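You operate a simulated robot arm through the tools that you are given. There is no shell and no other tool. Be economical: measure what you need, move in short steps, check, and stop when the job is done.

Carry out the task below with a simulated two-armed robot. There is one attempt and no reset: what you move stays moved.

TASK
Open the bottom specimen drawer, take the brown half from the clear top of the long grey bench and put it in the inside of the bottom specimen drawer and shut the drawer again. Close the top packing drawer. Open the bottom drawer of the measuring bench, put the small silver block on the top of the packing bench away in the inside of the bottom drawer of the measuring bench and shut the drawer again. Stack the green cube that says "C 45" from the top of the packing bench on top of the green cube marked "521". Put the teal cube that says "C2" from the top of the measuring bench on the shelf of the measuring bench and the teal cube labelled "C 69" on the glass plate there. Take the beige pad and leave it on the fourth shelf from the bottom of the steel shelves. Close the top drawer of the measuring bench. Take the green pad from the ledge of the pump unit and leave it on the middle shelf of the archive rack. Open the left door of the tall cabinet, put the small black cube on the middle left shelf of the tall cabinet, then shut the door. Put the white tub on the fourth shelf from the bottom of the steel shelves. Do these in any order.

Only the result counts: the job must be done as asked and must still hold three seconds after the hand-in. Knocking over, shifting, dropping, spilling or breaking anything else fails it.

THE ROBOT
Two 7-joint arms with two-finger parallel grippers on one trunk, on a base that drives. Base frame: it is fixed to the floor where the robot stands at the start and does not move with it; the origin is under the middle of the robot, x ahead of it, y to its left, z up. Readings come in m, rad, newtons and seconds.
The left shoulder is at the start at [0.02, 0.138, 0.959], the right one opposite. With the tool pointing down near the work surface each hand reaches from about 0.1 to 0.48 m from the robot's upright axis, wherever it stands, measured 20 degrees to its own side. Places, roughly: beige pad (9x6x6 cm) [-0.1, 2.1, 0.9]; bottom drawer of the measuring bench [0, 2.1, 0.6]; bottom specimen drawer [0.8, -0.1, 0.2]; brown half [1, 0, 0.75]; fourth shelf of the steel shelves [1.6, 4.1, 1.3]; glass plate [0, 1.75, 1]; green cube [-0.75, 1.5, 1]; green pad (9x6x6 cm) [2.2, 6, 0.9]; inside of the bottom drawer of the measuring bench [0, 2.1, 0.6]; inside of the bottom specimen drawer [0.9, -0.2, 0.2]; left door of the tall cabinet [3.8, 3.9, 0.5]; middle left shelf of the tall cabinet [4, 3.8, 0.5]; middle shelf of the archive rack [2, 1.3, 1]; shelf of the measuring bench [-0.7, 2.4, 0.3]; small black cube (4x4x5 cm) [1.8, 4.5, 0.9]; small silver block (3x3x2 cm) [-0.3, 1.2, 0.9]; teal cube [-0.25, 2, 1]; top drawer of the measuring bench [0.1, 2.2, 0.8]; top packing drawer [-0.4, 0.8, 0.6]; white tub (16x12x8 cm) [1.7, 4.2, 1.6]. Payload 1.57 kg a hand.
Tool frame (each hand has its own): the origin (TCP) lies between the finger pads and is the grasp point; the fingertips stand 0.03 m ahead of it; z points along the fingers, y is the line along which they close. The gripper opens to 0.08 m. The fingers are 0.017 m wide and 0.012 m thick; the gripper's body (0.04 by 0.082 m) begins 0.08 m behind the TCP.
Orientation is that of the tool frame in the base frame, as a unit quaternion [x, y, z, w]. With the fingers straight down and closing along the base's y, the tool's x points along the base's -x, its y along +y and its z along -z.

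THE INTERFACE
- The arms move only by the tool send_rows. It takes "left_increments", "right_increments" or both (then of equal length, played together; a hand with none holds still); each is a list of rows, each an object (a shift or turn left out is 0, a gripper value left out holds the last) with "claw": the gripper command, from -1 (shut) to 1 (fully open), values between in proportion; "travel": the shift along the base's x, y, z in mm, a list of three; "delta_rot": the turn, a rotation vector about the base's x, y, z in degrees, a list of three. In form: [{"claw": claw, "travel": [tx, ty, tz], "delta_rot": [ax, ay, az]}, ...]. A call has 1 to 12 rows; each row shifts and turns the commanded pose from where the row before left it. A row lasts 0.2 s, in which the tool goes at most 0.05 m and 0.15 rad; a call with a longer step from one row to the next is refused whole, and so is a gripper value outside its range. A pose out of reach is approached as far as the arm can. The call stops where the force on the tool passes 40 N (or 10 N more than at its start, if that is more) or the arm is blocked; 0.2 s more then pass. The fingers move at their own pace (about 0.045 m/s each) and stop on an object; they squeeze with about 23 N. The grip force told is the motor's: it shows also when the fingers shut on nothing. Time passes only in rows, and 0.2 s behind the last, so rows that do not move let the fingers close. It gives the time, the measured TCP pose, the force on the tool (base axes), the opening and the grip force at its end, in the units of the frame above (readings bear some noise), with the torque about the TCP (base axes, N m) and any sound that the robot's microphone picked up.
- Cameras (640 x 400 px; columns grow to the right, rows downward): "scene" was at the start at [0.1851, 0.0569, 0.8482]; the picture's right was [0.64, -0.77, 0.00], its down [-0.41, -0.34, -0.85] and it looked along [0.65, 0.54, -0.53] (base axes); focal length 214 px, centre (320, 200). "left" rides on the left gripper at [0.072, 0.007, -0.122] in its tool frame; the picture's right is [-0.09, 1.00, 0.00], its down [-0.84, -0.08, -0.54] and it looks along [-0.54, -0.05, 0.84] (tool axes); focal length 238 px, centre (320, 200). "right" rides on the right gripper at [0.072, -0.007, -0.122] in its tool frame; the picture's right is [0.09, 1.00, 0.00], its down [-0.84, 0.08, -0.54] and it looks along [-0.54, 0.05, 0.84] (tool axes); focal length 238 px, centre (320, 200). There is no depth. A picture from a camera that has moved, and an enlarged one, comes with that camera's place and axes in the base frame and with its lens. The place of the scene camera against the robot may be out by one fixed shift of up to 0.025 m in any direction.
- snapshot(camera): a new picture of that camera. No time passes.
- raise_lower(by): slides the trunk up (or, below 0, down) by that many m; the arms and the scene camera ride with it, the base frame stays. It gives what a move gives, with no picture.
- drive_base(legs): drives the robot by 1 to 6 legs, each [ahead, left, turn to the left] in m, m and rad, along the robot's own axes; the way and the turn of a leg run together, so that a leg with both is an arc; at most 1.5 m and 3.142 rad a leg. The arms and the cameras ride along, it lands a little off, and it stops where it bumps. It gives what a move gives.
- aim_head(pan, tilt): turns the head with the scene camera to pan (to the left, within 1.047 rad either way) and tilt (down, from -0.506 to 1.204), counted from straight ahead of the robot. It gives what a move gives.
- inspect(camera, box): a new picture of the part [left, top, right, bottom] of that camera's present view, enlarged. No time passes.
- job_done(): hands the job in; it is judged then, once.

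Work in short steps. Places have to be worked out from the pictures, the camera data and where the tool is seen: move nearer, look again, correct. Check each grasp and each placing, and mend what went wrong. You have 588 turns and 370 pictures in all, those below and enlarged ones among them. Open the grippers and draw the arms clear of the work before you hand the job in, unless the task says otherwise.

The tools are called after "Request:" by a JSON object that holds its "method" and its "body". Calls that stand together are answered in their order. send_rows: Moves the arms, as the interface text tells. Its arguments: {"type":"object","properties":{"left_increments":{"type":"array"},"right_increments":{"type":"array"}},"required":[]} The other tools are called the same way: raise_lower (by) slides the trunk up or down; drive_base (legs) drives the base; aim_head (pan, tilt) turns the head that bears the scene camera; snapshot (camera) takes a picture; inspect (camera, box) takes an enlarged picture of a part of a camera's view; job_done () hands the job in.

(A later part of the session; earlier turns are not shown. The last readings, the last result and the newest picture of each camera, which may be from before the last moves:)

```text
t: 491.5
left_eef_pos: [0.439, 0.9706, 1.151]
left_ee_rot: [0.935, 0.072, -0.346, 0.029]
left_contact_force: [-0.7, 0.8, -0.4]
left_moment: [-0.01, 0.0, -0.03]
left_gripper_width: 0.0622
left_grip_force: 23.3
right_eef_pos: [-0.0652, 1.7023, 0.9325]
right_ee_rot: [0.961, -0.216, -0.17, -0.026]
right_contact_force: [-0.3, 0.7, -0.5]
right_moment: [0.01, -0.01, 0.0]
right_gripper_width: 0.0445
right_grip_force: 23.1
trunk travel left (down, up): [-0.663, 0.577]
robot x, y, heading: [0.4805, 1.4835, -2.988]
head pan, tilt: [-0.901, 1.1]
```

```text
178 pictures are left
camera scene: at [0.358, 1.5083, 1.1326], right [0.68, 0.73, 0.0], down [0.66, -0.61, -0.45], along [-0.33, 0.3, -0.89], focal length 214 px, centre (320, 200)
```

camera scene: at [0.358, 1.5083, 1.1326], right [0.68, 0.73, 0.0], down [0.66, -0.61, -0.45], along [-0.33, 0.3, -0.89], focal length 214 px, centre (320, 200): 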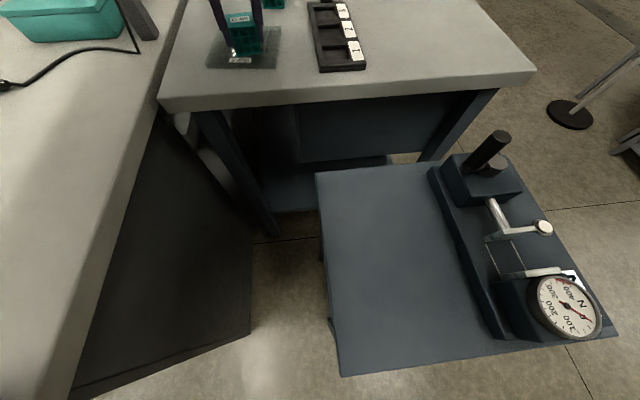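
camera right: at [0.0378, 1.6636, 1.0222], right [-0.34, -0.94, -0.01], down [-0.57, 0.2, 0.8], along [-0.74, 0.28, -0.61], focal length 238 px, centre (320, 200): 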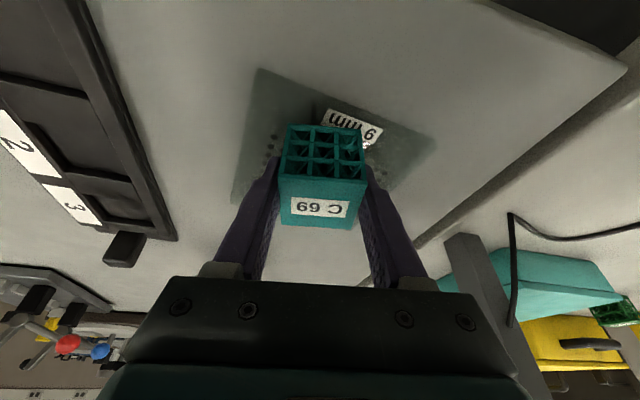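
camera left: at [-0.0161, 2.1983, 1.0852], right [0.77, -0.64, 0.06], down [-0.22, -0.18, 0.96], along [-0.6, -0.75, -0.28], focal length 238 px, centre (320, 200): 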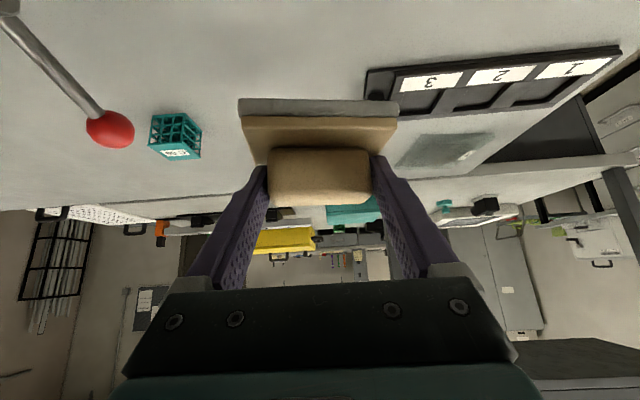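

The base just touched something; no further nudging. I lower the cube onto the plate.

Request:
{"method": "send_rows", "body": {"right_increments": [{"travel": [0, 0, -5]}, {"travel": [0, 0, -4]}, {"travel": [0, 0, -4]}, {"travel": [0, 0, -4]}]}}

Request:
{"method": "snapshot", "body": {"camera": "right"}}

```text
t: 492.6
left_eef_pos: [0.4385, 0.9723, 1.1502]
left_ee_rot: [0.935, 0.073, -0.346, 0.029]
left_contact_force: [0.1, -0.5, -1.1]
left_moment: [-0.02, -0.01, -0.02]
left_gripper_width: 0.0622
left_grip_force: 23.6
right_eef_pos: [-0.0654, 1.7046, 0.923]
right_ee_rot: [0.961, -0.214, -0.174, -0.026]
right_contact_force: [-0.1, 0.0, -0.8]
right_moment: [0.0, -0.02, -0.05]
right_gripper_width: 0.0445
right_grip_force: 22.7
right hand out of reach, approached as far as the arm can: row 3
trunk travel left (down, up): [-0.663, 0.577]
robot x, y, heading: [0.4819, 1.4839, -2.986]
head pan, tilt: [-0.901, 1.1]
stopped in row 4 (right hand): the force on the tool passed its limit at 42 N (the readings are from after the stop); the commanded pose is now the measured one
```

```text
177 pictures are left
camera right: at [0.0377, 1.6647, 1.0121], right [-0.34, -0.94, -0.01], down [-0.57, 0.2, 0.8], along [-0.75, 0.28, -0.6], focal length 238 px, centre (320, 200)
```

right: 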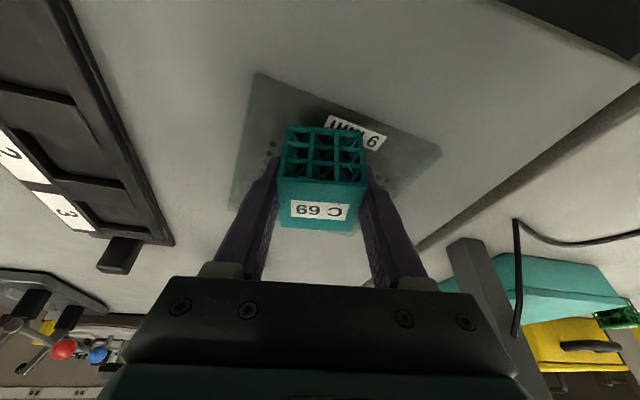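

On the plate. I release and retreat along the tool axis.

Request:
{"method": "send_rows", "body": {"right_increments": [{"claw": 0.2}, {"claw": 0.6}, {"claw": 0.6}, {"travel": [5, -2, 14]}, {"travel": [9, -3, 26]}, {"travel": [9, -3, 26]}]}}

Request:
{"method": "raise_lower", "body": {"by": 0.08}}

Request:
{"method": "snapshot", "body": {"camera": "right"}}

```text
t: 494.0
left_eef_pos: [0.4386, 0.9723, 1.1509]
left_ee_rot: [0.935, 0.072, -0.346, 0.029]
left_contact_force: [-0.8, 0.8, 0.3]
left_moment: [0.01, 0.01, 0.03]
left_gripper_width: 0.0624
left_grip_force: 23.1
right_eef_pos: [-0.0801, 1.6935, 0.9783]
right_ee_rot: [0.961, -0.216, -0.172, -0.026]
right_contact_force: [0.0, 0.2, 0.0]
right_moment: [0.0, -0.02, -0.03]
right_gripper_width: 0.064
right_grip_force: 0.0
right hand out of reach, approached as far as the arm can: row 4, 5, 6
trunk travel left (down, up): [-0.663, 0.577]
robot x, y, heading: [0.4796, 1.4865, -2.989]
head pan, tilt: [-0.901, 1.1]
```

```text
t: 495.2
left_eef_pos: [0.4326, 0.9737, 1.2297]
left_ee_rot: [0.934, 0.072, -0.35, 0.027]
left_contact_force: [0.4, -0.8, -0.1]
left_moment: [0.02, -0.01, 0.01]
left_gripper_width: 0.0624
left_grip_force: 23.0
right_eef_pos: [-0.0881, 1.6968, 1.0637]
right_ee_rot: [0.96, -0.215, -0.175, -0.026]
right_contact_force: [-0.4, 0.4, 0.4]
right_moment: [0.02, 0.0, -0.01]
right_gripper_width: 0.0641
right_grip_force: 0.1
trunk travel left (down, up): [-0.743, 0.497]
robot x, y, heading: [0.4794, 1.4796, -2.985]
head pan, tilt: [-0.901, 1.1]
```

```text
176 pictures are left
camera right: at [0.0165, 1.6575, 1.1527], right [-0.34, -0.94, -0.01], down [-0.56, 0.2, 0.8], along [-0.75, 0.28, -0.6], focal length 238 px, centre (320, 200)
```

right: 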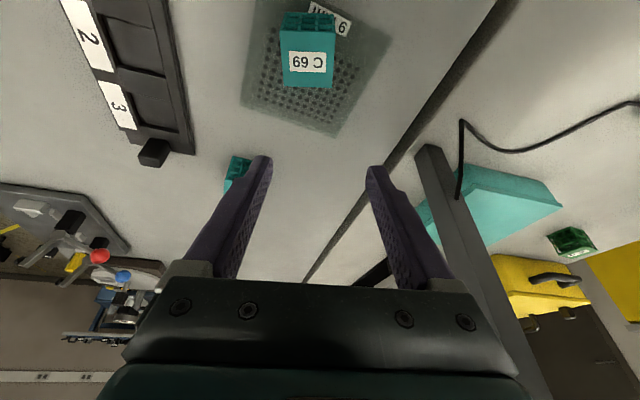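

C 69 sits well on the glass plate. I raise, back out into the corridor, and go up the corridor to the steel shelves with the pad.

Request:
{"method": "raise_lower", "body": {"by": 0.12}}

Request:
{"method": "drive_base", "body": {"legs": [[-0.3, 0.29, 0], [-0.98, -1.0, 0], [-0.3, -0.3, 0]]}}

Request:
{"method": "aim_head", "body": {"pan": -1.0, "tilt": 0.3}}

Request:
{"method": "snapshot", "body": {"camera": "scene"}}

```text
t: 496.7
left_eef_pos: [0.4322, 0.9723, 1.3495]
left_ee_rot: [0.934, 0.071, -0.35, 0.027]
left_contact_force: [0.5, -0.7, -0.8]
left_moment: [0.04, -0.01, 0.0]
left_gripper_width: 0.0624
left_grip_force: 23.4
right_eef_pos: [-0.0884, 1.6962, 1.1844]
right_ee_rot: [0.96, -0.215, -0.176, -0.025]
right_contact_force: [-0.3, 0.4, -0.5]
right_moment: [-0.01, 0.01, 0.0]
right_gripper_width: 0.0641
right_grip_force: 0.0
trunk travel left (down, up): [-0.863, 0.377]
robot x, y, heading: [0.4807, 1.4837, -2.987]
head pan, tilt: [-0.901, 1.1]
```

```text
t: 508.1
left_eef_pos: [1.8696, 2.1793, 1.3498]
left_ee_rot: [0.935, 0.047, -0.351, 0.018]
left_contact_force: [0.1, -0.7, -0.2]
left_moment: [0.0, 0.0, 0.0]
left_gripper_width: 0.0622
left_grip_force: 23.1
right_eef_pos: [1.3883, 2.9291, 1.1852]
right_ee_rot: [0.954, -0.242, -0.176, -0.031]
right_contact_force: [1.1, 0.6, -0.5]
right_moment: [0.0, 0.01, 0.04]
right_gripper_width: 0.0639
right_grip_force: 0.0
trunk travel left (down, up): [-0.863, 0.377]
robot x, y, heading: [1.9424, 2.6833, -3.04]
head pan, tilt: [-0.901, 1.1]
```

```text
t: 509.3
left_eef_pos: [1.8692, 2.1793, 1.3507]
left_ee_rot: [0.935, 0.048, -0.35, 0.018]
left_contact_force: [-0.1, -1.1, -0.4]
left_moment: [-0.01, 0.04, 0.04]
left_gripper_width: 0.0624
left_grip_force: 23.0
right_eef_pos: [1.3885, 2.9289, 1.184]
right_ee_rot: [0.954, -0.241, -0.176, -0.031]
right_contact_force: [0.3, -0.6, 1.2]
right_moment: [0.02, 0.02, 0.0]
right_gripper_width: 0.064
right_grip_force: 0.0
trunk travel left (down, up): [-0.863, 0.377]
robot x, y, heading: [1.9446, 2.6888, -3.04]
head pan, tilt: [-1.0, 0.3]
```

```text
175 pictures are left
camera scene: at [1.8029, 2.7487, 1.4005], right [0.78, 0.62, 0.0], down [0.18, -0.23, -0.95], along [-0.6, 0.75, -0.3], focal length 214 px, centre (320, 200)
```

scene: 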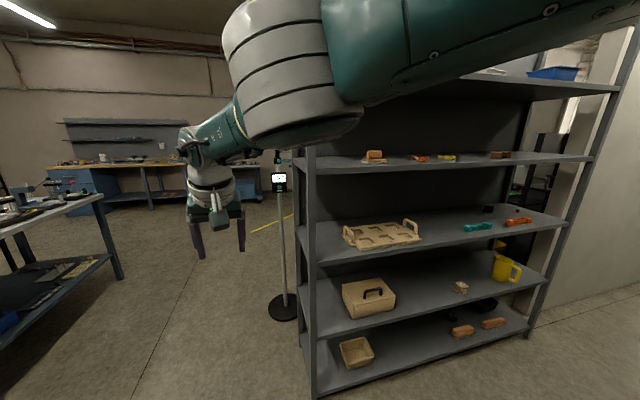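

The shelf unit's front runs along the corridor at l≈0.86 (d 3.5–5.0); the 4th shelf is the one with the orange pieces. I drive alongside and turn to face it.

Request:
{"method": "drive_base", "body": {"legs": [[-0.6, -0.68, 0], [0, 0, -0.72]]}}

Request:
{"method": "aim_head", "body": {"pan": 0.0, "tilt": 0.1}}

Request:
{"method": "snapshot", "body": {"camera": "scene"}}

```text
t: 515.9
left_eef_pos: [2.0713, 3.0891, 1.3492]
left_ee_rot: [0.895, -0.277, -0.335, -0.104]
left_contact_force: [0.0, 0.0, -0.8]
left_moment: [-0.02, 0.01, -0.01]
left_gripper_width: 0.0624
left_grip_force: 23.1
right_eef_pos: [2.1868, 3.9724, 1.1837]
right_ee_rot: [0.813, -0.554, -0.154, -0.089]
right_contact_force: [1.1, 0.8, 0.0]
right_moment: [0.01, 0.02, -0.02]
right_gripper_width: 0.0639
right_grip_force: 0.0
trunk travel left (down, up): [-0.863, 0.377]
robot x, y, heading: [2.4535, 3.4279, 2.539]
head pan, tilt: [-1.0, 0.3]
```

```text
t: 517.2
left_eef_pos: [2.0702, 3.0887, 1.3504]
left_ee_rot: [0.894, -0.277, -0.336, -0.104]
left_contact_force: [0.1, 0.3, -0.3]
left_moment: [0.03, -0.02, 0.0]
left_gripper_width: 0.0622
left_grip_force: 22.8
right_eef_pos: [2.1873, 3.9726, 1.1836]
right_ee_rot: [0.813, -0.554, -0.155, -0.09]
right_contact_force: [-0.8, 0.5, 0.7]
right_moment: [-0.02, -0.02, -0.02]
right_gripper_width: 0.0639
right_grip_force: 0.1
trunk travel left (down, up): [-0.863, 0.377]
robot x, y, heading: [2.4571, 3.4328, 2.546]
head pan, tilt: [0.0, 0.099]
```

```text
174 pictures are left
camera scene: at [2.3127, 3.5362, 1.4192], right [0.56, 0.83, 0.0], down [0.08, -0.06, -0.99], along [-0.82, 0.56, -0.1], focal length 214 px, centre (320, 200)
```

scene: 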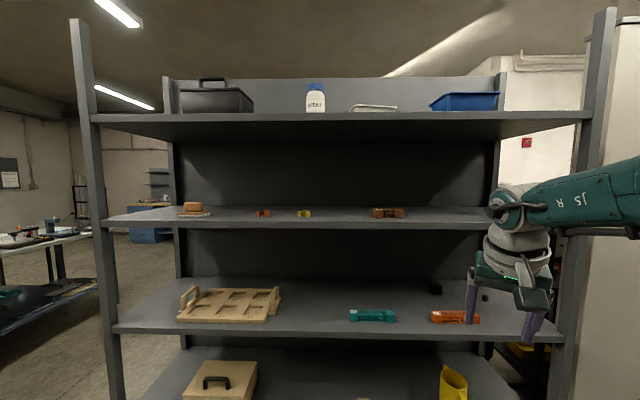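

Clear view: on the 4th shelf (z≈1.30) there are free gaps; the tub stands on the top shelf, the black cube on the third. I bring the left hand (pad) to the front and the right hand to the side.

Request:
{"method": "send_rows", "body": {"left_increments": [{"travel": [-10, 40, 0]}, {"travel": [-10, 40, 0]}, {"travel": [-10, 45, 0]}, {"travel": [-10, 45, 0]}, {"travel": [-10, 45, 0]}, {"travel": [-10, 45, 0]}, {"travel": [-10, 45, 0]}, {"travel": [-10, 45, 0]}, {"travel": [-10, 45, 0]}, {"travel": [-10, 45, 0]}, {"travel": [-10, 45, 0]}, {"travel": [0, 40, 0]}], "right_increments": [{"travel": [40, -5, 0]}, {"travel": [40, -5, 0]}, {"travel": [40, -5, 0]}, {"travel": [40, -5, 0]}, {"travel": [40, -5, 0]}, {"travel": [40, -5, 0]}, {"travel": [40, -5, 0]}, {"travel": [40, -5, 0]}, {"travel": [40, -5, 0]}, {"travel": [40, 0, 0]}, {}, {}]}}

Request:
{"method": "snapshot", "body": {"camera": "scene"}}

```text
t: 519.8
left_eef_pos: [1.9612, 3.6126, 1.3487]
left_ee_rot: [0.894, -0.277, -0.336, -0.103]
left_contact_force: [0.1, -0.1, -0.3]
left_moment: [0.0, 0.01, 0.02]
left_gripper_width: 0.0621
left_grip_force: 23.0
right_eef_pos: [2.4254, 4.0681, 1.1332]
right_ee_rot: [0.813, -0.554, -0.155, -0.089]
right_contact_force: [0.3, -0.5, 0.1]
right_moment: [0.03, 0.01, 0.01]
right_gripper_width: 0.0641
right_grip_force: 0.1
right hand out of reach, approached as far as the arm can: row 1, 2, 3, 4, 5, 6, 7, 8
trunk travel left (down, up): [-0.863, 0.377]
robot x, y, heading: [2.4562, 3.4259, 2.542]
head pan, tilt: [0.0, 0.099]
```

```text
173 pictures are left
camera scene: at [2.3127, 3.5361, 1.4193], right [0.56, 0.83, 0.0], down [0.08, -0.06, -0.99], along [-0.82, 0.56, -0.1], focal length 214 px, centre (320, 200)
```

scene: 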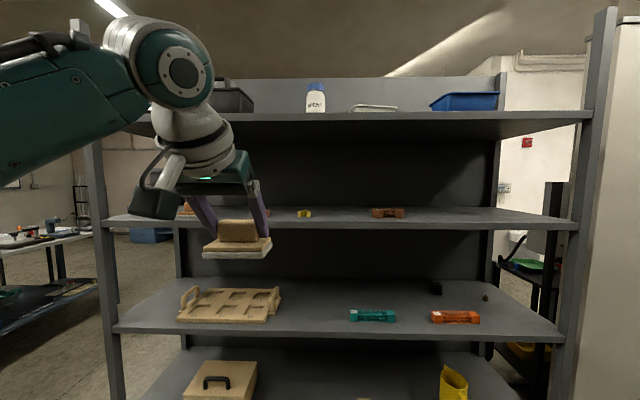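

I try pulling the right hand further back.

Request:
{"method": "send_rows", "body": {"right_increments": [{"travel": [30, 0, 0]}, {"travel": [30, -10, 0]}, {"travel": [30, -15, 0]}, {"travel": [30, -20, 0]}]}}

```text
t: 520.8
left_eef_pos: [1.9606, 3.6135, 1.3484]
left_ee_rot: [0.894, -0.277, -0.335, -0.104]
left_contact_force: [-0.9, 0.3, -0.6]
left_moment: [0.0, -0.02, 0.02]
left_gripper_width: 0.0625
left_grip_force: 23.1
right_eef_pos: [2.5438, 4.0226, 1.1355]
right_ee_rot: [0.813, -0.554, -0.155, -0.089]
right_contact_force: [-0.2, -0.7, 0.1]
right_moment: [0.04, -0.01, 0.01]
right_gripper_width: 0.0641
right_grip_force: 0.1
trunk travel left (down, up): [-0.863, 0.377]
robot x, y, heading: [2.4561, 3.4324, 2.54]
head pan, tilt: [0.0, 0.099]
```

Good. Now raise 5.5 cm, shift right 0.22 m and forward.

Request:
{"method": "raise_lower", "body": {"by": 0.055}}

Request:
{"method": "drive_base", "body": {"legs": [[0, -0.22, -0.015], [0.28, 0, 0]]}}

Request:
{"method": "snapshot", "body": {"camera": "left"}}

Request:
{"method": "snapshot", "body": {"camera": "scene"}}

```text
t: 521.8
left_eef_pos: [1.9618, 3.612, 1.4047]
left_ee_rot: [0.894, -0.277, -0.335, -0.104]
left_contact_force: [0.0, -0.5, -0.7]
left_moment: [0.03, 0.02, -0.01]
left_gripper_width: 0.0623
left_grip_force: 22.9
right_eef_pos: [2.5445, 4.0217, 1.1895]
right_ee_rot: [0.813, -0.554, -0.155, -0.089]
right_contact_force: [-1.0, 0.0, 0.1]
right_moment: [-0.02, 0.0, -0.03]
right_gripper_width: 0.0639
right_grip_force: 0.0
trunk travel left (down, up): [-0.918, 0.322]
robot x, y, heading: [2.4546, 3.4324, 2.543]
head pan, tilt: [0.0, 0.099]
```

```text
t: 525.0
left_eef_pos: [1.8646, 3.9579, 1.4044]
left_ee_rot: [0.892, -0.286, -0.334, -0.107]
left_contact_force: [-0.7, 0.4, 0.2]
left_moment: [-0.01, 0.02, -0.02]
left_gripper_width: 0.0625
left_grip_force: 23.0
right_eef_pos: [2.4577, 4.3541, 1.1909]
right_ee_rot: [0.808, -0.562, -0.154, -0.09]
right_contact_force: [0.9, -0.4, 0.1]
right_moment: [0.01, 0.04, -0.01]
right_gripper_width: 0.0641
right_grip_force: 0.1
trunk travel left (down, up): [-0.918, 0.322]
robot x, y, heading: [2.3548, 3.7648, 2.518]
head pan, tilt: [0.0, 0.099]
```

```text
172 pictures are left
camera left: at [1.9713, 3.8748, 1.4473], right [-0.64, -0.77, 0.06], down [-0.18, 0.22, 0.96], along [-0.75, 0.6, -0.28], focal length 238 px, centre (320, 200)
```

left: 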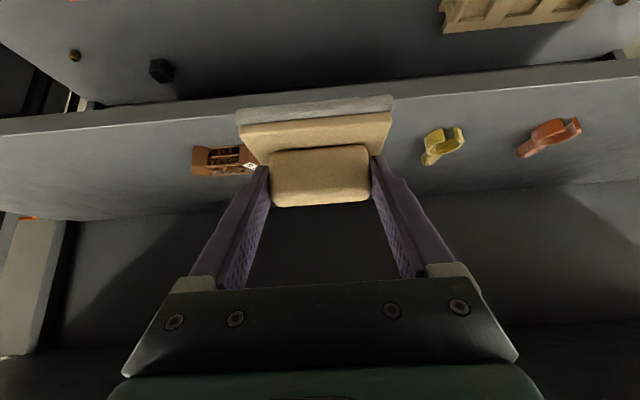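

```text
171 pictures are left
camera scene: at [2.2144, 3.8743, 1.4742], right [0.58, 0.81, 0.0], down [0.08, -0.06, -0.99], along [-0.81, 0.58, -0.1], focal length 214 px, centre (320, 200)
```

scene: 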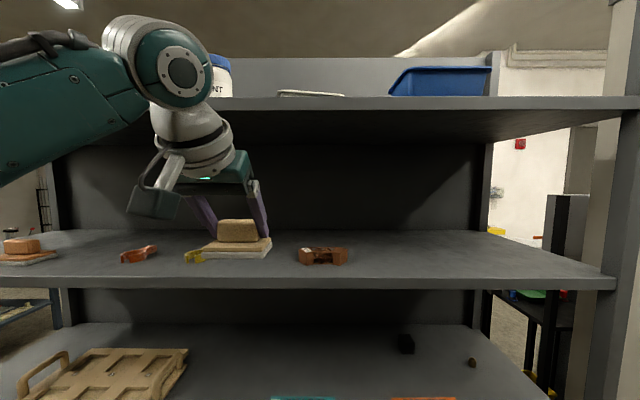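

Alignment in the gap is right. I advance 13.5 cm.

Request:
{"method": "drive_base", "body": {"legs": [[0.135, 0, 0]]}}

Request:
{"method": "snapshot", "body": {"camera": "scene"}}

Request:
{"method": "snapshot", "body": {"camera": "left"}}

```text
t: 526.2
left_eef_pos: [1.7556, 4.0328, 1.4033]
left_ee_rot: [0.892, -0.285, -0.334, -0.106]
left_contact_force: [-0.6, -0.3, 0.0]
left_moment: [0.0, 0.03, -0.01]
left_gripper_width: 0.0621
left_grip_force: 23.1
right_eef_pos: [2.3447, 4.4324, 1.1898]
right_ee_rot: [0.808, -0.561, -0.153, -0.09]
right_contact_force: [-0.3, 0.2, -0.2]
right_moment: [0.01, -0.01, 0.01]
right_gripper_width: 0.0641
right_grip_force: 0.0
trunk travel left (down, up): [-0.918, 0.322]
robot x, y, heading: [2.249, 3.8407, 2.528]
head pan, tilt: [0.0, 0.099]
```

```text
170 pictures are left
camera scene: at [2.105, 3.951, 1.4742], right [0.58, 0.82, 0.0], down [0.08, -0.06, -0.99], along [-0.81, 0.57, -0.1], focal length 214 px, centre (320, 200)
```

scene: 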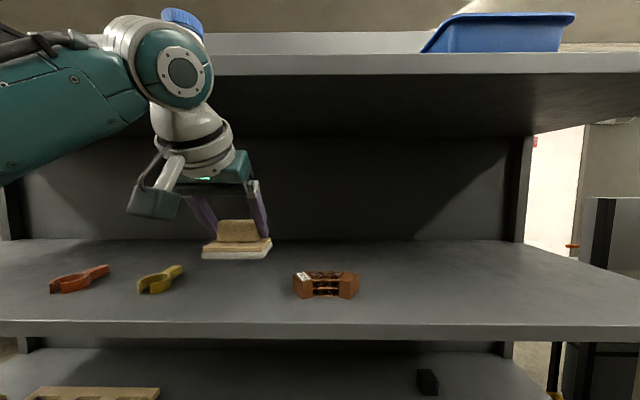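

```text
169 pictures are left
camera left: at [1.8619, 3.9504, 1.4472], right [-0.63, -0.77, 0.06], down [-0.18, 0.22, 0.96], along [-0.75, 0.59, -0.28], focal length 238 px, centre (320, 200)
```

left: 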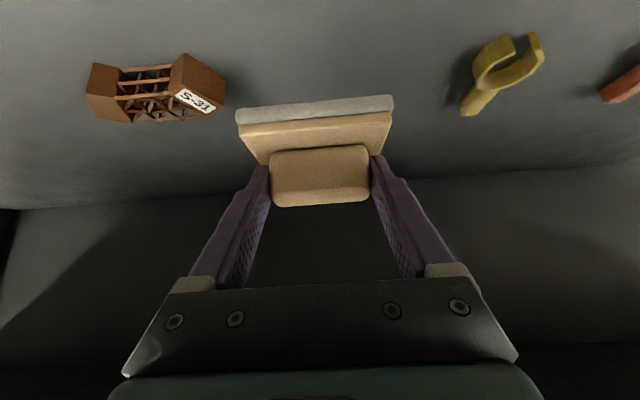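

The pad is over the shelf between the brown half-beam and the yellow clip. I lower it.

Request:
{"method": "raise_lower", "body": {"by": -0.04}}

Request:
{"method": "send_rows", "body": {"left_increments": [{"travel": [0, 0, -4]}, {"travel": [0, 0, -4]}, {"travel": [0, 0, -4]}, {"travel": [0, 0, -4]}]}}

Request:
{"method": "inspect", "body": {"camera": "scene", "box": [120, 180, 400, 340]}}

```text
t: 527.1
left_eef_pos: [1.7557, 4.0341, 1.3641]
left_ee_rot: [0.892, -0.285, -0.333, -0.106]
left_contact_force: [0.0, 0.7, -0.6]
left_moment: [0.01, 0.04, -0.01]
left_gripper_width: 0.0626
left_grip_force: 22.7
right_eef_pos: [2.3454, 4.4332, 1.1508]
right_ee_rot: [0.808, -0.561, -0.153, -0.09]
right_contact_force: [0.0, 0.8, 0.1]
right_moment: [0.01, 0.03, 0.03]
right_gripper_width: 0.064
right_grip_force: 0.2
trunk travel left (down, up): [-0.878, 0.362]
robot x, y, heading: [2.2446, 3.8383, 2.525]
head pan, tilt: [0.0, 0.099]
```

```text
t: 528.1
left_eef_pos: [1.7555, 4.0333, 1.3472]
left_ee_rot: [0.892, -0.285, -0.334, -0.106]
left_contact_force: [0.6, -0.7, -0.5]
left_moment: [-0.01, 0.0, -0.04]
left_gripper_width: 0.0623
left_grip_force: 23.1
right_eef_pos: [2.3448, 4.4324, 1.1501]
right_ee_rot: [0.808, -0.562, -0.153, -0.091]
right_contact_force: [0.1, -0.2, -0.1]
right_moment: [-0.01, -0.02, -0.04]
right_gripper_width: 0.064
right_grip_force: 0.1
trunk travel left (down, up): [-0.878, 0.362]
robot x, y, heading: [2.2476, 3.8407, 2.524]
head pan, tilt: [0.0, 0.099]
```

```text
2.29 times, centred on (260, 260) of scene
camera zoom: at [2.105, 3.951, 1.4343], right [0.58, 0.82, 0.0], down [0.08, -0.06, -1.0], along [-0.81, 0.57, -0.1], focal length 490 px, centre (457, 63)
```

zoom: 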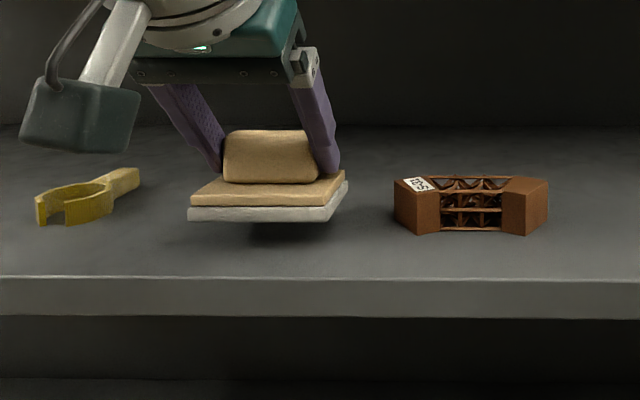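

Still a small gap below. A bit lower.

Request:
{"method": "send_rows", "body": {"left_increments": [{"travel": [0, 0, -6]}, {"travel": [0, 0, -5]}, {"travel": [0, 0, -5]}, {"travel": [0, 0, -5]}, {"travel": [0, 0, -4]}]}}

Request:
{"method": "inspect", "body": {"camera": "scene", "box": [120, 180, 400, 340]}}

```text
t: 529.3
left_eef_pos: [1.754, 4.0337, 1.3265]
left_ee_rot: [0.891, -0.283, -0.339, -0.107]
left_contact_force: [4.0, -2.8, 15.0]
left_moment: [0.12, 0.27, 0.0]
left_gripper_width: 0.0627
left_grip_force: 22.5
right_eef_pos: [2.3441, 4.4336, 1.1501]
right_ee_rot: [0.809, -0.561, -0.153, -0.09]
right_contact_force: [0.6, -0.1, -0.5]
right_moment: [-0.02, 0.01, 0.0]
right_gripper_width: 0.0641
right_grip_force: 0.0
trunk travel left (down, up): [-0.878, 0.362]
robot x, y, heading: [2.245, 3.8361, 2.525]
head pan, tilt: [0.0, 0.099]
```

```text
2.29 times, centred on (260, 260) of scene
camera zoom: at [2.1045, 3.9511, 1.4348], right [0.58, 0.82, 0.0], down [0.08, -0.06, -1.0], along [-0.81, 0.57, -0.1], focal length 490 px, centre (457, 63)
```

zoom: 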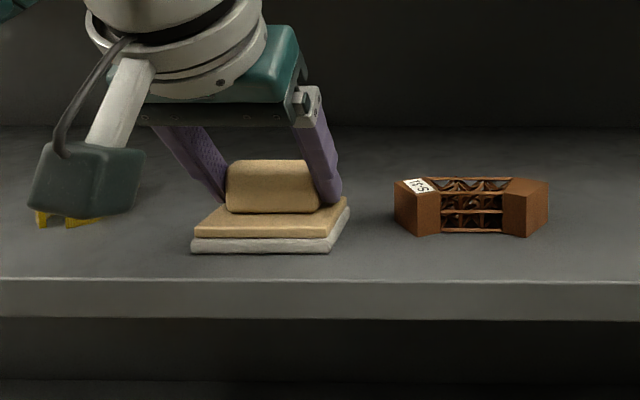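

The pad rests on the 4th shelf. Release and withdraw along the tool axis.

Request:
{"method": "send_rows", "body": {"left_increments": [{"travel": [0, 0, 3]}, {"claw": 1}, {"claw": 1}, {"claw": 1}, {"travel": [7, -5, 12]}, {"travel": [14, -10, 20]}, {"travel": [20, -14, 15]}]}}

Request:
{"method": "drive_base", "body": {"legs": [[-0.3, 0, 0]]}}

Request:
{"method": "snapshot", "body": {"camera": "scene"}}

```text
t: 530.9
left_eef_pos: [1.7959, 4.0022, 1.3743]
left_ee_rot: [0.893, -0.284, -0.333, -0.105]
left_contact_force: [0.8, -1.2, -0.3]
left_moment: [-0.01, 0.05, -0.01]
left_gripper_width: 0.0804
left_grip_force: 0.1
right_eef_pos: [2.3448, 4.4322, 1.1508]
right_ee_rot: [0.808, -0.561, -0.154, -0.091]
right_contact_force: [-0.2, -0.1, -0.2]
right_moment: [0.03, -0.02, -0.02]
right_gripper_width: 0.0641
right_grip_force: 0.1
trunk travel left (down, up): [-0.878, 0.362]
robot x, y, heading: [2.2442, 3.8416, 2.526]
head pan, tilt: [0.0, 0.099]
```

```text
t: 532.9
left_eef_pos: [2.0401, 3.834, 1.3734]
left_ee_rot: [0.891, -0.289, -0.333, -0.109]
left_contact_force: [-0.3, -0.4, 0.4]
left_moment: [0.0, 0.01, 0.02]
left_gripper_width: 0.0801
left_grip_force: 0.1
right_eef_pos: [2.5957, 4.2573, 1.1491]
right_ee_rot: [0.805, -0.566, -0.153, -0.092]
right_contact_force: [-0.5, 0.2, -0.4]
right_moment: [0.0, 0.0, -0.01]
right_gripper_width: 0.0639
right_grip_force: 0.1
trunk travel left (down, up): [-0.878, 0.362]
robot x, y, heading: [2.4922, 3.6673, 2.514]
head pan, tilt: [0.0, 0.099]
```

```text
166 pictures are left
camera scene: at [2.3495, 3.7786, 1.4343], right [0.59, 0.81, 0.0], down [0.08, -0.06, -1.0], along [-0.81, 0.58, -0.1], focal length 214 px, centre (320, 200)
```

scene: 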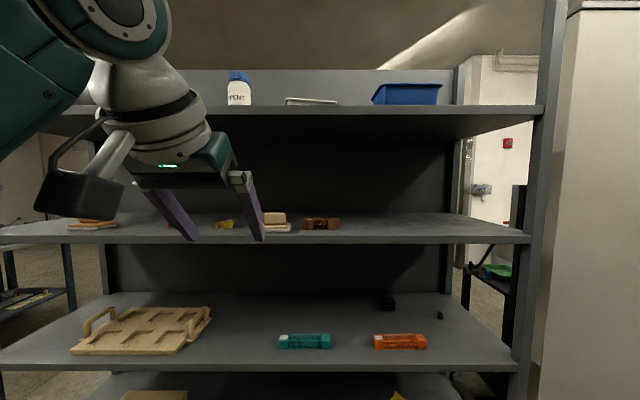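

The pad stands well. Next the white tub on the top shelf: I raise the trunk to look at it.

Request:
{"method": "raise_lower", "body": {"by": 0.36}}

Request:
{"method": "aim_head", "body": {"pan": 0.0, "tilt": 0.25}}

Request:
{"method": "snapshot", "body": {"camera": "scene"}}

Request:
{"method": "inspect", "body": {"camera": "scene", "box": [230, 100, 470, 240]}}

```text
t: 536.4
left_eef_pos: [2.0415, 3.8325, 1.7342]
left_ee_rot: [0.89, -0.29, -0.334, -0.109]
left_contact_force: [0.0, 0.1, 0.1]
left_moment: [0.02, 0.02, 0.02]
left_gripper_width: 0.0797
left_grip_force: 0.1
right_eef_pos: [2.5942, 4.2571, 1.511]
right_ee_rot: [0.806, -0.565, -0.153, -0.091]
right_contact_force: [-0.1, 0.1, 0.0]
right_moment: [-0.01, -0.02, 0.01]
right_gripper_width: 0.0635
right_grip_force: 0.1
trunk travel left (down, up): [-1.238, 0.002]
robot x, y, heading: [2.4858, 3.667, 2.516]
head pan, tilt: [0.0, 0.099]
```

```text
t: 537.1
left_eef_pos: [2.0421, 3.8337, 1.7349]
left_ee_rot: [0.89, -0.29, -0.333, -0.11]
left_contact_force: [0.0, -0.1, -0.4]
left_moment: [0.0, -0.01, -0.01]
left_gripper_width: 0.0801
left_grip_force: 0.0
right_eef_pos: [2.5944, 4.2562, 1.5111]
right_ee_rot: [0.806, -0.565, -0.153, -0.091]
right_contact_force: [0.2, 0.1, -0.7]
right_moment: [0.0, 0.03, -0.01]
right_gripper_width: 0.0639
right_grip_force: 0.0
trunk travel left (down, up): [-1.238, 0.002]
robot x, y, heading: [2.4865, 3.6659, 2.518]
head pan, tilt: [0.0, 0.25]
```

```text
165 pictures are left
camera scene: at [2.3484, 3.7794, 1.7804], right [0.59, 0.81, 0.0], down [0.2, -0.14, -0.97], along [-0.79, 0.57, -0.25], focal length 214 px, centre (320, 200)
```

scene: 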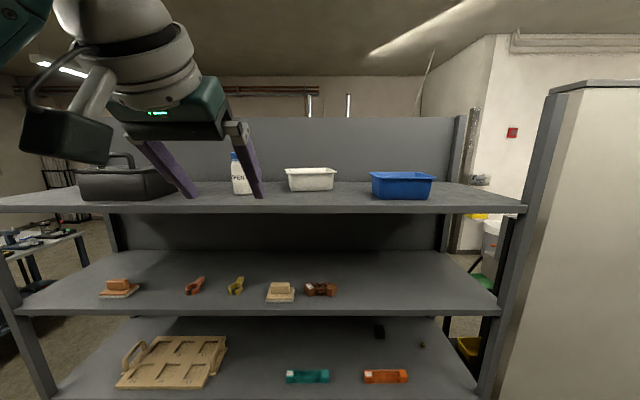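

```text
2.67 times, centred on (350, 170) of scene
camera zoom: at [2.3484, 3.7794, 1.7804], right [0.59, 0.81, 0.0], down [0.2, -0.14, -0.97], along [-0.79, 0.57, -0.25], focal length 572 px, centre (240, 280)
```

zoom: 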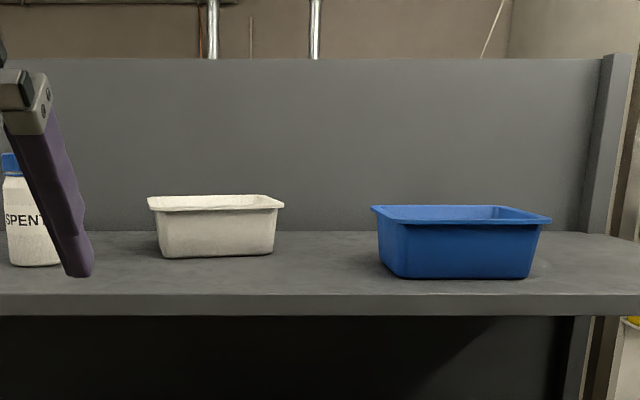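

The tub is an open tapered tray at d≈4.34–4.49, l≈0.95–1.06, rim z≈1.70. I'll grip its left side wall with the left hand. First I check clearance on the right.

Request:
{"method": "aim_head", "body": {"pan": -0.8, "tilt": 0.5}}

Request:
{"method": "snapshot", "body": {"camera": "scene"}}

```text
t: 538.2
left_eef_pos: [2.0402, 3.8329, 1.7341]
left_ee_rot: [0.891, -0.289, -0.334, -0.108]
left_contact_force: [-0.7, 0.6, -0.5]
left_moment: [0.01, 0.03, -0.03]
left_gripper_width: 0.08
left_grip_force: 0.0
right_eef_pos: [2.5945, 4.2565, 1.5106]
right_ee_rot: [0.805, -0.565, -0.154, -0.092]
right_contact_force: [0.5, 0.3, -0.1]
right_moment: [-0.01, -0.02, 0.02]
right_gripper_width: 0.0642
right_grip_force: 0.0
trunk travel left (down, up): [-1.238, 0.002]
robot x, y, heading: [2.4888, 3.6676, 2.514]
head pan, tilt: [-0.799, 0.499]
```

```text
163 pictures are left
camera scene: at [2.4108, 3.8147, 1.7572], right [0.99, 0.15, 0.0], down [0.07, -0.47, -0.88], along [-0.13, 0.87, -0.48], focal length 214 px, centre (320, 200)
```

scene: 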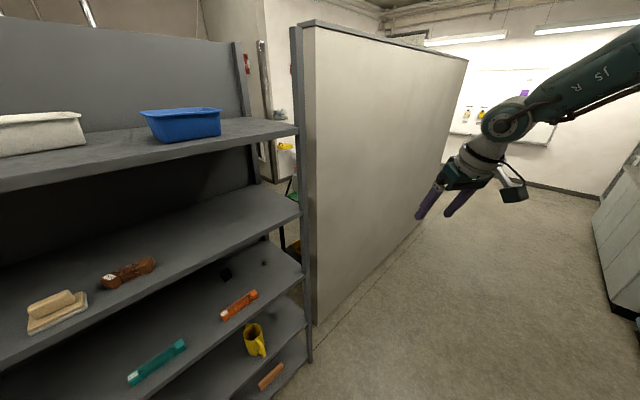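

A partition continues at the shelf's right. I pull the right hand back a bit more, then shift right 3.5 cm and drive toward the tub.

Request:
{"method": "send_rows", "body": {"right_increments": [{"travel": [35, -24, 0]}, {"travel": [35, -24, 0]}, {"travel": [35, -24, 0]}], "left_increments": [{"claw": 1}, {"claw": 1}, {"claw": 1}]}}

Request:
{"method": "drive_base", "body": {"legs": [[0.25, -0.03, 0.0]]}}

Request:
{"method": "snapshot", "body": {"camera": "left"}}

```text
t: 539.0
left_eef_pos: [2.0402, 3.8343, 1.7342]
left_ee_rot: [0.89, -0.289, -0.334, -0.109]
left_contact_force: [0.9, -0.1, 0.7]
left_moment: [-0.03, 0.02, 0.01]
left_gripper_width: 0.0801
left_grip_force: 0.1
right_eef_pos: [2.6974, 4.1882, 1.5112]
right_ee_rot: [0.805, -0.565, -0.154, -0.093]
right_contact_force: [-0.2, 1.0, 0.3]
right_moment: [-0.01, 0.01, -0.01]
right_gripper_width: 0.0644
right_grip_force: 0.1
trunk travel left (down, up): [-1.238, 0.002]
robot x, y, heading: [2.4902, 3.6666, 2.518]
head pan, tilt: [-0.799, 0.499]
```

```text
t: 540.9
left_eef_pos: [1.8583, 4.002, 1.7334]
left_ee_rot: [0.891, -0.288, -0.334, -0.108]
left_contact_force: [0.3, -0.2, 1.0]
left_moment: [-0.02, 0.0, 0.01]
left_gripper_width: 0.0798
left_grip_force: 0.1
right_eef_pos: [2.5136, 4.3575, 1.5109]
right_ee_rot: [0.806, -0.564, -0.153, -0.092]
right_contact_force: [-0.6, -0.1, -0.8]
right_moment: [-0.03, 0.0, -0.02]
right_gripper_width: 0.0639
right_grip_force: 0.1
trunk travel left (down, up): [-1.238, 0.002]
robot x, y, heading: [2.3069, 3.8386, 2.513]
head pan, tilt: [-0.799, 0.499]
```

```text
162 pictures are left
camera left: at [1.9642, 3.9179, 1.7775], right [-0.64, -0.77, 0.06], down [-0.18, 0.22, 0.96], along [-0.75, 0.6, -0.28], focal length 238 px, centre (320, 200)
```

left: 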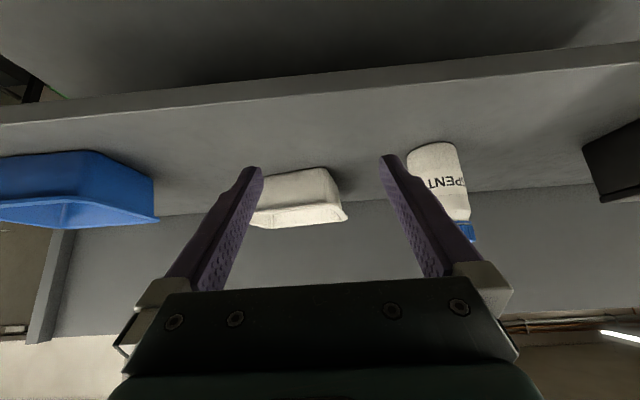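

From the hand camera: tub's left rim at d≈4.315, near rim l≈1.0, z≈1.707. I raise the hand 3 cm, align and go over the wall.

Request:
{"method": "send_rows", "body": {"left_increments": [{"travel": [-9, -13, 15]}, {"travel": [0, 0, 17]}]}}

Request:
{"method": "drive_base", "body": {"legs": [[0.15, 0, 0]]}}

Request:
{"method": "snapshot", "body": {"camera": "left"}}

```text
t: 541.5
left_eef_pos: [1.8477, 3.9893, 1.7659]
left_ee_rot: [0.891, -0.288, -0.334, -0.107]
left_contact_force: [-0.2, 0.6, 0.7]
left_moment: [0.0, 0.02, 0.0]
left_gripper_width: 0.0799
left_grip_force: 0.1
right_eef_pos: [2.512, 4.3567, 1.5103]
right_ee_rot: [0.806, -0.564, -0.153, -0.091]
right_contact_force: [1.2, 0.2, 0.1]
right_moment: [-0.04, -0.01, 0.0]
right_gripper_width: 0.0642
right_grip_force: 0.0
trunk travel left (down, up): [-1.238, 0.002]
robot x, y, heading: [2.3046, 3.8372, 2.515]
head pan, tilt: [-0.799, 0.499]
```

```text
t: 542.9
left_eef_pos: [1.7246, 4.0783, 1.7666]
left_ee_rot: [0.891, -0.287, -0.334, -0.107]
left_contact_force: [-0.9, -0.5, 0.1]
left_moment: [-0.02, 0.01, 0.03]
left_gripper_width: 0.0802
left_grip_force: 0.0
right_eef_pos: [2.3884, 4.4469, 1.5111]
right_ee_rot: [0.807, -0.563, -0.153, -0.091]
right_contact_force: [-0.3, -0.8, 0.1]
right_moment: [0.03, -0.02, 0.02]
right_gripper_width: 0.0637
right_grip_force: 0.0
trunk travel left (down, up): [-1.238, 0.002]
robot x, y, heading: [2.1826, 3.9208, 2.522]
head pan, tilt: [-0.799, 0.499]
```

```text
161 pictures are left
camera left: at [1.8301, 3.9943, 1.8101], right [-0.64, -0.77, 0.06], down [-0.18, 0.22, 0.96], along [-0.75, 0.6, -0.28], focal length 238 px, centre (320, 200)
```

left: 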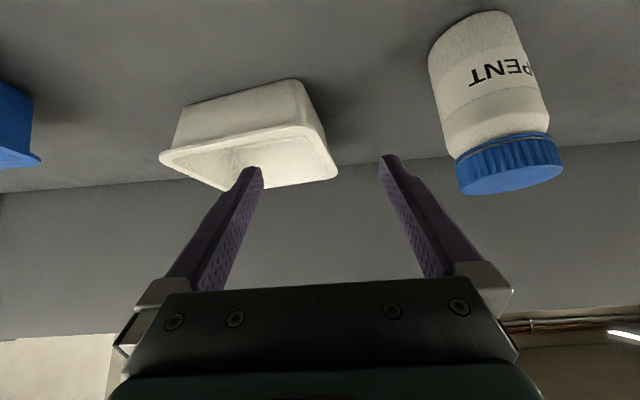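

Wall lies between the fingers' planes. Advance 8 cm, then lower 8 cm.

Request:
{"method": "drive_base", "body": {"legs": [[0.08, 0, 0]]}}

Request:
{"method": "raise_lower", "body": {"by": -0.05}}

Request:
{"method": "snapshot", "body": {"camera": "left"}}

```text
t: 543.9
left_eef_pos: [1.6602, 4.1235, 1.7671]
left_ee_rot: [0.891, -0.287, -0.334, -0.108]
left_contact_force: [0.5, 0.5, -0.4]
left_moment: [-0.03, -0.03, 0.02]
left_gripper_width: 0.0797
left_grip_force: 0.1
right_eef_pos: [2.3255, 4.491, 1.51]
right_ee_rot: [0.807, -0.564, -0.154, -0.091]
right_contact_force: [1.1, 0.0, -1.1]
right_moment: [-0.01, -0.02, 0.0]
right_gripper_width: 0.064
right_grip_force: 0.0
trunk travel left (down, up): [-1.238, 0.002]
robot x, y, heading: [2.1168, 3.9717, 2.514]
head pan, tilt: [-0.799, 0.499]
```

```text
t: 544.8
left_eef_pos: [1.6608, 4.1248, 1.7161]
left_ee_rot: [0.891, -0.287, -0.335, -0.107]
left_contact_force: [-0.3, -0.3, -0.7]
left_moment: [-0.01, -0.03, 0.02]
left_gripper_width: 0.0798
left_grip_force: 0.1
right_eef_pos: [2.3249, 4.4912, 1.4604]
right_ee_rot: [0.807, -0.564, -0.153, -0.091]
right_contact_force: [0.7, -0.6, -0.4]
right_moment: [0.0, 0.01, 0.0]
right_gripper_width: 0.064
right_grip_force: 0.1
trunk travel left (down, up): [-1.188, 0.052]
robot x, y, heading: [2.1179, 3.9715, 2.517]
head pan, tilt: [-0.799, 0.499]
```

```text
160 pictures are left
camera left: at [1.7667, 4.0405, 1.7601], right [-0.64, -0.77, 0.06], down [-0.18, 0.22, 0.96], along [-0.75, 0.6, -0.28], focal length 238 px, centre (320, 200)
```

left: 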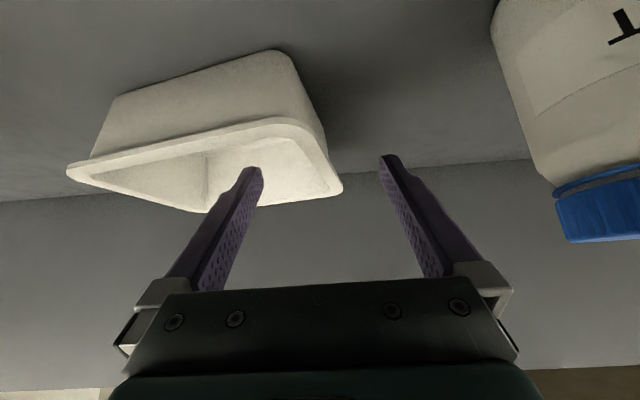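

The inner finger is over the opening. Lower 2.6 cm and close.

Request:
{"method": "raise_lower", "body": {"by": -0.028}}

Request:
{"method": "send_rows", "body": {"left_increments": [{"claw": -1}, {"claw": -1}, {"claw": -1}, {"claw": -1}, {"claw": -1}]}}

Request:
{"method": "snapshot", "body": {"camera": "left"}}

```text
t: 545.6
left_eef_pos: [1.6615, 4.1244, 1.6888]
left_ee_rot: [0.892, -0.287, -0.334, -0.107]
left_contact_force: [-1.2, 0.0, 0.4]
left_moment: [-0.01, -0.01, 0.0]
left_gripper_width: 0.0798
left_grip_force: 0.1
right_eef_pos: [2.3252, 4.4913, 1.4321]
right_ee_rot: [0.806, -0.565, -0.153, -0.091]
right_contact_force: [0.3, -1.0, 0.8]
right_moment: [0.0, 0.0, -0.03]
right_gripper_width: 0.0641
right_grip_force: 0.0
trunk travel left (down, up): [-1.16, 0.08]
robot x, y, heading: [2.1172, 3.9731, 2.52]
head pan, tilt: [-0.799, 0.499]
```

```text
t: 546.8
left_eef_pos: [1.6615, 4.1243, 1.69]
left_ee_rot: [0.891, -0.288, -0.334, -0.109]
left_contact_force: [0.6, 0.4, 3.6]
left_moment: [0.35, -0.44, -0.03]
left_gripper_width: 0.0056
left_grip_force: 19.2
right_eef_pos: [2.3255, 4.4926, 1.4323]
right_ee_rot: [0.807, -0.563, -0.154, -0.091]
right_contact_force: [0.1, 0.2, 0.2]
right_moment: [0.03, 0.0, -0.02]
right_gripper_width: 0.0642
right_grip_force: 0.0
trunk travel left (down, up): [-1.16, 0.08]
robot x, y, heading: [2.117, 3.9704, 2.518]
head pan, tilt: [-0.799, 0.499]
```

```text
159 pictures are left
camera left: at [1.7667, 4.0406, 1.7324], right [-0.64, -0.77, 0.06], down [-0.18, 0.22, 0.96], along [-0.75, 0.6, -0.28], focal length 238 px, centre (320, 200)
```

left: 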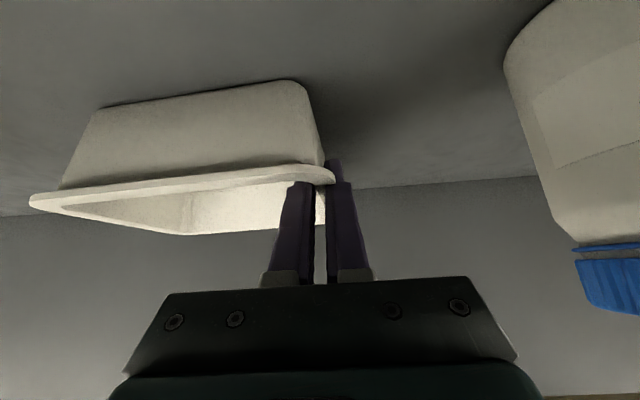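

Gripped a 5.6 mm wall. I lift 3 cm and check tilt.

Request:
{"method": "raise_lower", "body": {"by": 0.04}}

Request:
{"method": "snapshot", "body": {"camera": "left"}}

Request:
{"method": "aim_head", "body": {"pan": 0.0, "tilt": 0.25}}

Request:
{"method": "snapshot", "body": {"camera": "scene"}}

```text
t: 547.6
left_eef_pos: [1.6609, 4.1249, 1.7288]
left_ee_rot: [0.892, -0.287, -0.333, -0.106]
left_contact_force: [0.4, 0.7, -2.4]
left_moment: [-0.11, 0.06, -0.01]
left_gripper_width: 0.0036
left_grip_force: 23.5
right_eef_pos: [2.3263, 4.4925, 1.4725]
right_ee_rot: [0.807, -0.563, -0.154, -0.091]
right_contact_force: [-0.5, 0.2, 0.0]
right_moment: [0.02, 0.02, -0.01]
right_gripper_width: 0.064
right_grip_force: 0.0
trunk travel left (down, up): [-1.2, 0.04]
robot x, y, heading: [2.1123, 3.9676, 2.516]
head pan, tilt: [-0.799, 0.499]
```

```text
158 pictures are left
camera left: at [1.7667, 4.0404, 1.772], right [-0.64, -0.77, 0.06], down [-0.18, 0.22, 0.96], along [-0.75, 0.6, -0.28], focal length 238 px, centre (320, 200)
```

left: 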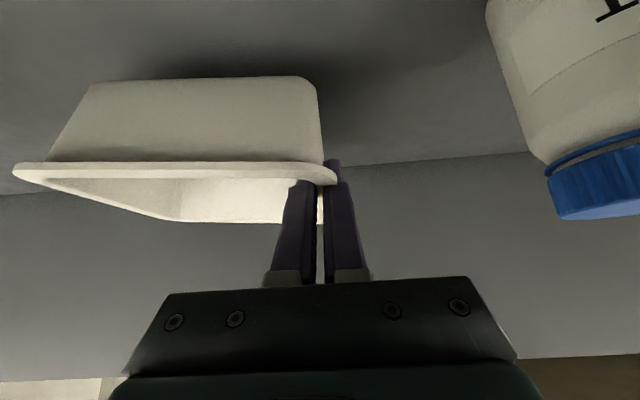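

```text
t: 548.7
left_eef_pos: [1.6608, 4.1236, 1.7285]
left_ee_rot: [0.891, -0.288, -0.334, -0.107]
left_contact_force: [-0.6, 0.1, -1.4]
left_moment: [-0.13, 0.01, 0.0]
left_gripper_width: 0.0037
left_grip_force: 22.9
right_eef_pos: [2.325, 4.4924, 1.4726]
right_ee_rot: [0.806, -0.563, -0.154, -0.092]
right_contact_force: [-0.1, 0.0, 0.0]
right_moment: [0.02, 0.0, 0.02]
right_gripper_width: 0.0642
right_grip_force: 0.1
trunk travel left (down, up): [-1.2, 0.04]
robot x, y, heading: [2.1191, 3.9707, 2.523]
head pan, tilt: [0.0, 0.25]
```

```text
157 pictures are left
camera scene: at [1.9783, 4.0826, 1.7423], right [0.58, 0.81, 0.0], down [0.2, -0.14, -0.97], along [-0.79, 0.57, -0.25], focal length 214 px, centre (320, 200)
```

scene: 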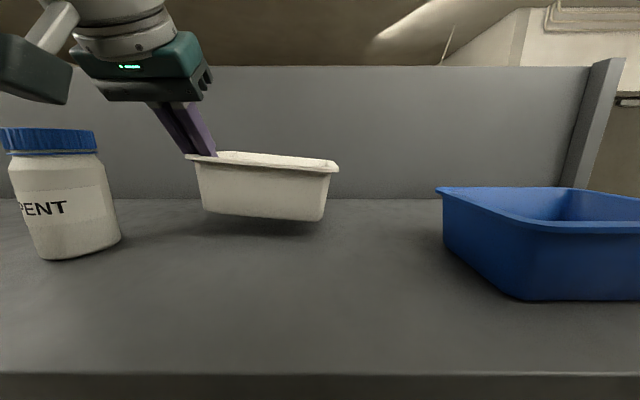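

Level and light. I back out, lower to the 4th shelf's height, shift right 0.32 m and check.

Request:
{"method": "drive_base", "body": {"legs": [[-0.38, 0, 0]]}}

Request:
{"method": "raise_lower", "body": {"by": -0.35}}

Request:
{"method": "drive_base", "body": {"legs": [[0, -0.32, 0]]}}

Request:
{"method": "snapshot", "body": {"camera": "scene"}}

```text
t: 551.1
left_eef_pos: [1.965, 3.9047, 1.7292]
left_ee_rot: [0.891, -0.287, -0.335, -0.106]
left_contact_force: [-0.9, 0.3, -1.3]
left_moment: [-0.11, 0.0, -0.02]
left_gripper_width: 0.0038
left_grip_force: 23.4
right_eef_pos: [2.6293, 4.2733, 1.4729]
right_ee_rot: [0.807, -0.562, -0.154, -0.091]
right_contact_force: [-0.1, -1.0, -0.3]
right_moment: [0.0, -0.03, 0.02]
right_gripper_width: 0.0636
right_grip_force: 0.0
trunk travel left (down, up): [-1.2, 0.04]
robot x, y, heading: [2.4239, 3.7513, 2.521]
head pan, tilt: [0.0, 0.25]
```

```text
t: 554.5
left_eef_pos: [1.9646, 3.9049, 1.3787]
left_ee_rot: [0.892, -0.287, -0.334, -0.106]
left_contact_force: [0.4, 0.6, -1.9]
left_moment: [-0.13, 0.02, 0.0]
left_gripper_width: 0.0039
left_grip_force: 22.8
right_eef_pos: [2.6287, 4.2742, 1.1217]
right_ee_rot: [0.807, -0.563, -0.153, -0.091]
right_contact_force: [-0.3, -0.4, 0.3]
right_moment: [-0.02, 0.01, -0.04]
right_gripper_width: 0.0638
right_grip_force: 0.0
trunk travel left (down, up): [-0.85, 0.39]
robot x, y, heading: [2.4237, 3.7509, 2.516]
head pan, tilt: [0.0, 0.25]
```

```text
t: 556.6
left_eef_pos: [2.1476, 4.16, 1.3794]
left_ee_rot: [0.891, -0.288, -0.334, -0.107]
left_contact_force: [-0.4, 0.2, -1.2]
left_moment: [-0.12, 0.07, 0.02]
left_gripper_width: 0.0038
left_grip_force: 23.2
right_eef_pos: [2.8122, 4.5279, 1.1206]
right_ee_rot: [0.806, -0.564, -0.153, -0.091]
right_contact_force: [-0.8, 0.3, 0.6]
right_moment: [0.0, -0.01, 0.02]
right_gripper_width: 0.0639
right_grip_force: 0.0
trunk travel left (down, up): [-0.85, 0.39]
robot x, y, heading: [2.6035, 4.0084, 2.52]
head pan, tilt: [0.0, 0.25]
```

```text
156 pictures are left
camera scene: at [2.4649, 4.1177, 1.3923], right [0.58, 0.81, 0.0], down [0.2, -0.14, -0.97], along [-0.79, 0.56, -0.25], focal length 214 px, centre (320, 200)
```

scene: 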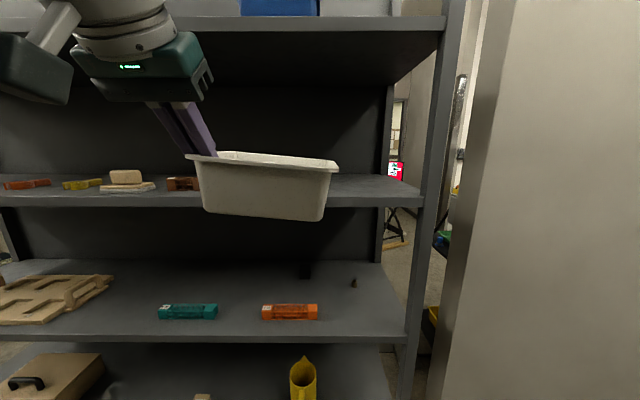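

Clearance above the shelf is ~3 cm. I drive in 28.5 cm.

Request:
{"method": "drive_base", "body": {"legs": [[0.18, 0, 0]]}}

Request:
{"method": "snapshot", "body": {"camera": "scene"}}

Request:
{"method": "snapshot", "body": {"camera": "left"}}

```text
t: 558.1
left_eef_pos: [1.999, 4.2671, 1.3787]
left_ee_rot: [0.891, -0.288, -0.333, -0.107]
left_contact_force: [0.2, 0.9, -1.4]
left_moment: [-0.13, 0.0, 0.01]
left_gripper_width: 0.0037
left_grip_force: 22.8
right_eef_pos: [2.6633, 4.6341, 1.1216]
right_ee_rot: [0.806, -0.565, -0.153, -0.091]
right_contact_force: [-0.2, -1.1, -0.3]
right_moment: [0.01, 0.03, -0.02]
right_gripper_width: 0.0642
right_grip_force: 0.0
trunk travel left (down, up): [-0.85, 0.39]
robot x, y, heading: [2.456, 4.1139, 2.518]
head pan, tilt: [0.0, 0.25]
```

```text
155 pictures are left
camera scene: at [2.3167, 4.225, 1.3923], right [0.59, 0.81, 0.0], down [0.2, -0.14, -0.97], along [-0.79, 0.57, -0.25], focal length 214 px, centre (320, 200)
```

scene: 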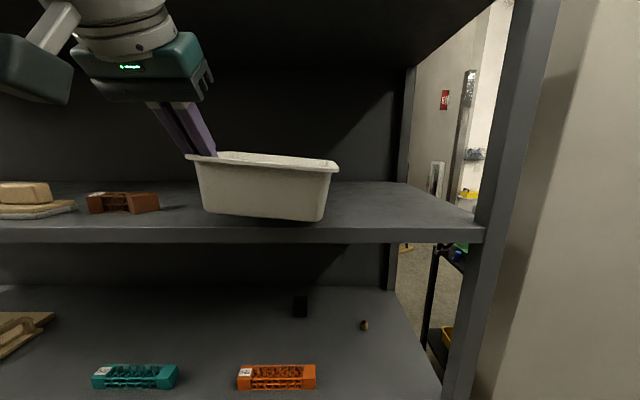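

```text
154 pictures are left
camera left: at [2.1051, 4.1832, 1.422], right [-0.64, -0.77, 0.06], down [-0.18, 0.22, 0.96], along [-0.75, 0.6, -0.28], focal length 238 px, centre (320, 200)
```

left: 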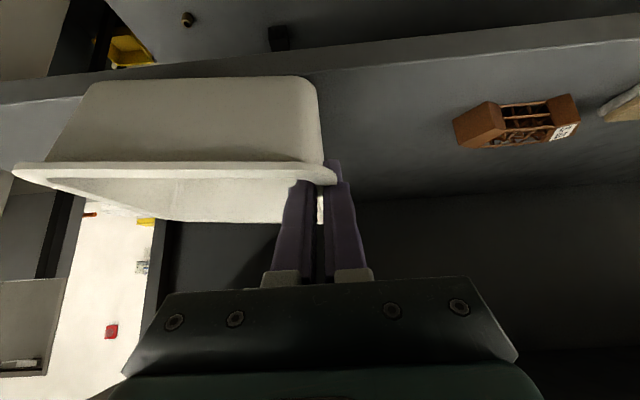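

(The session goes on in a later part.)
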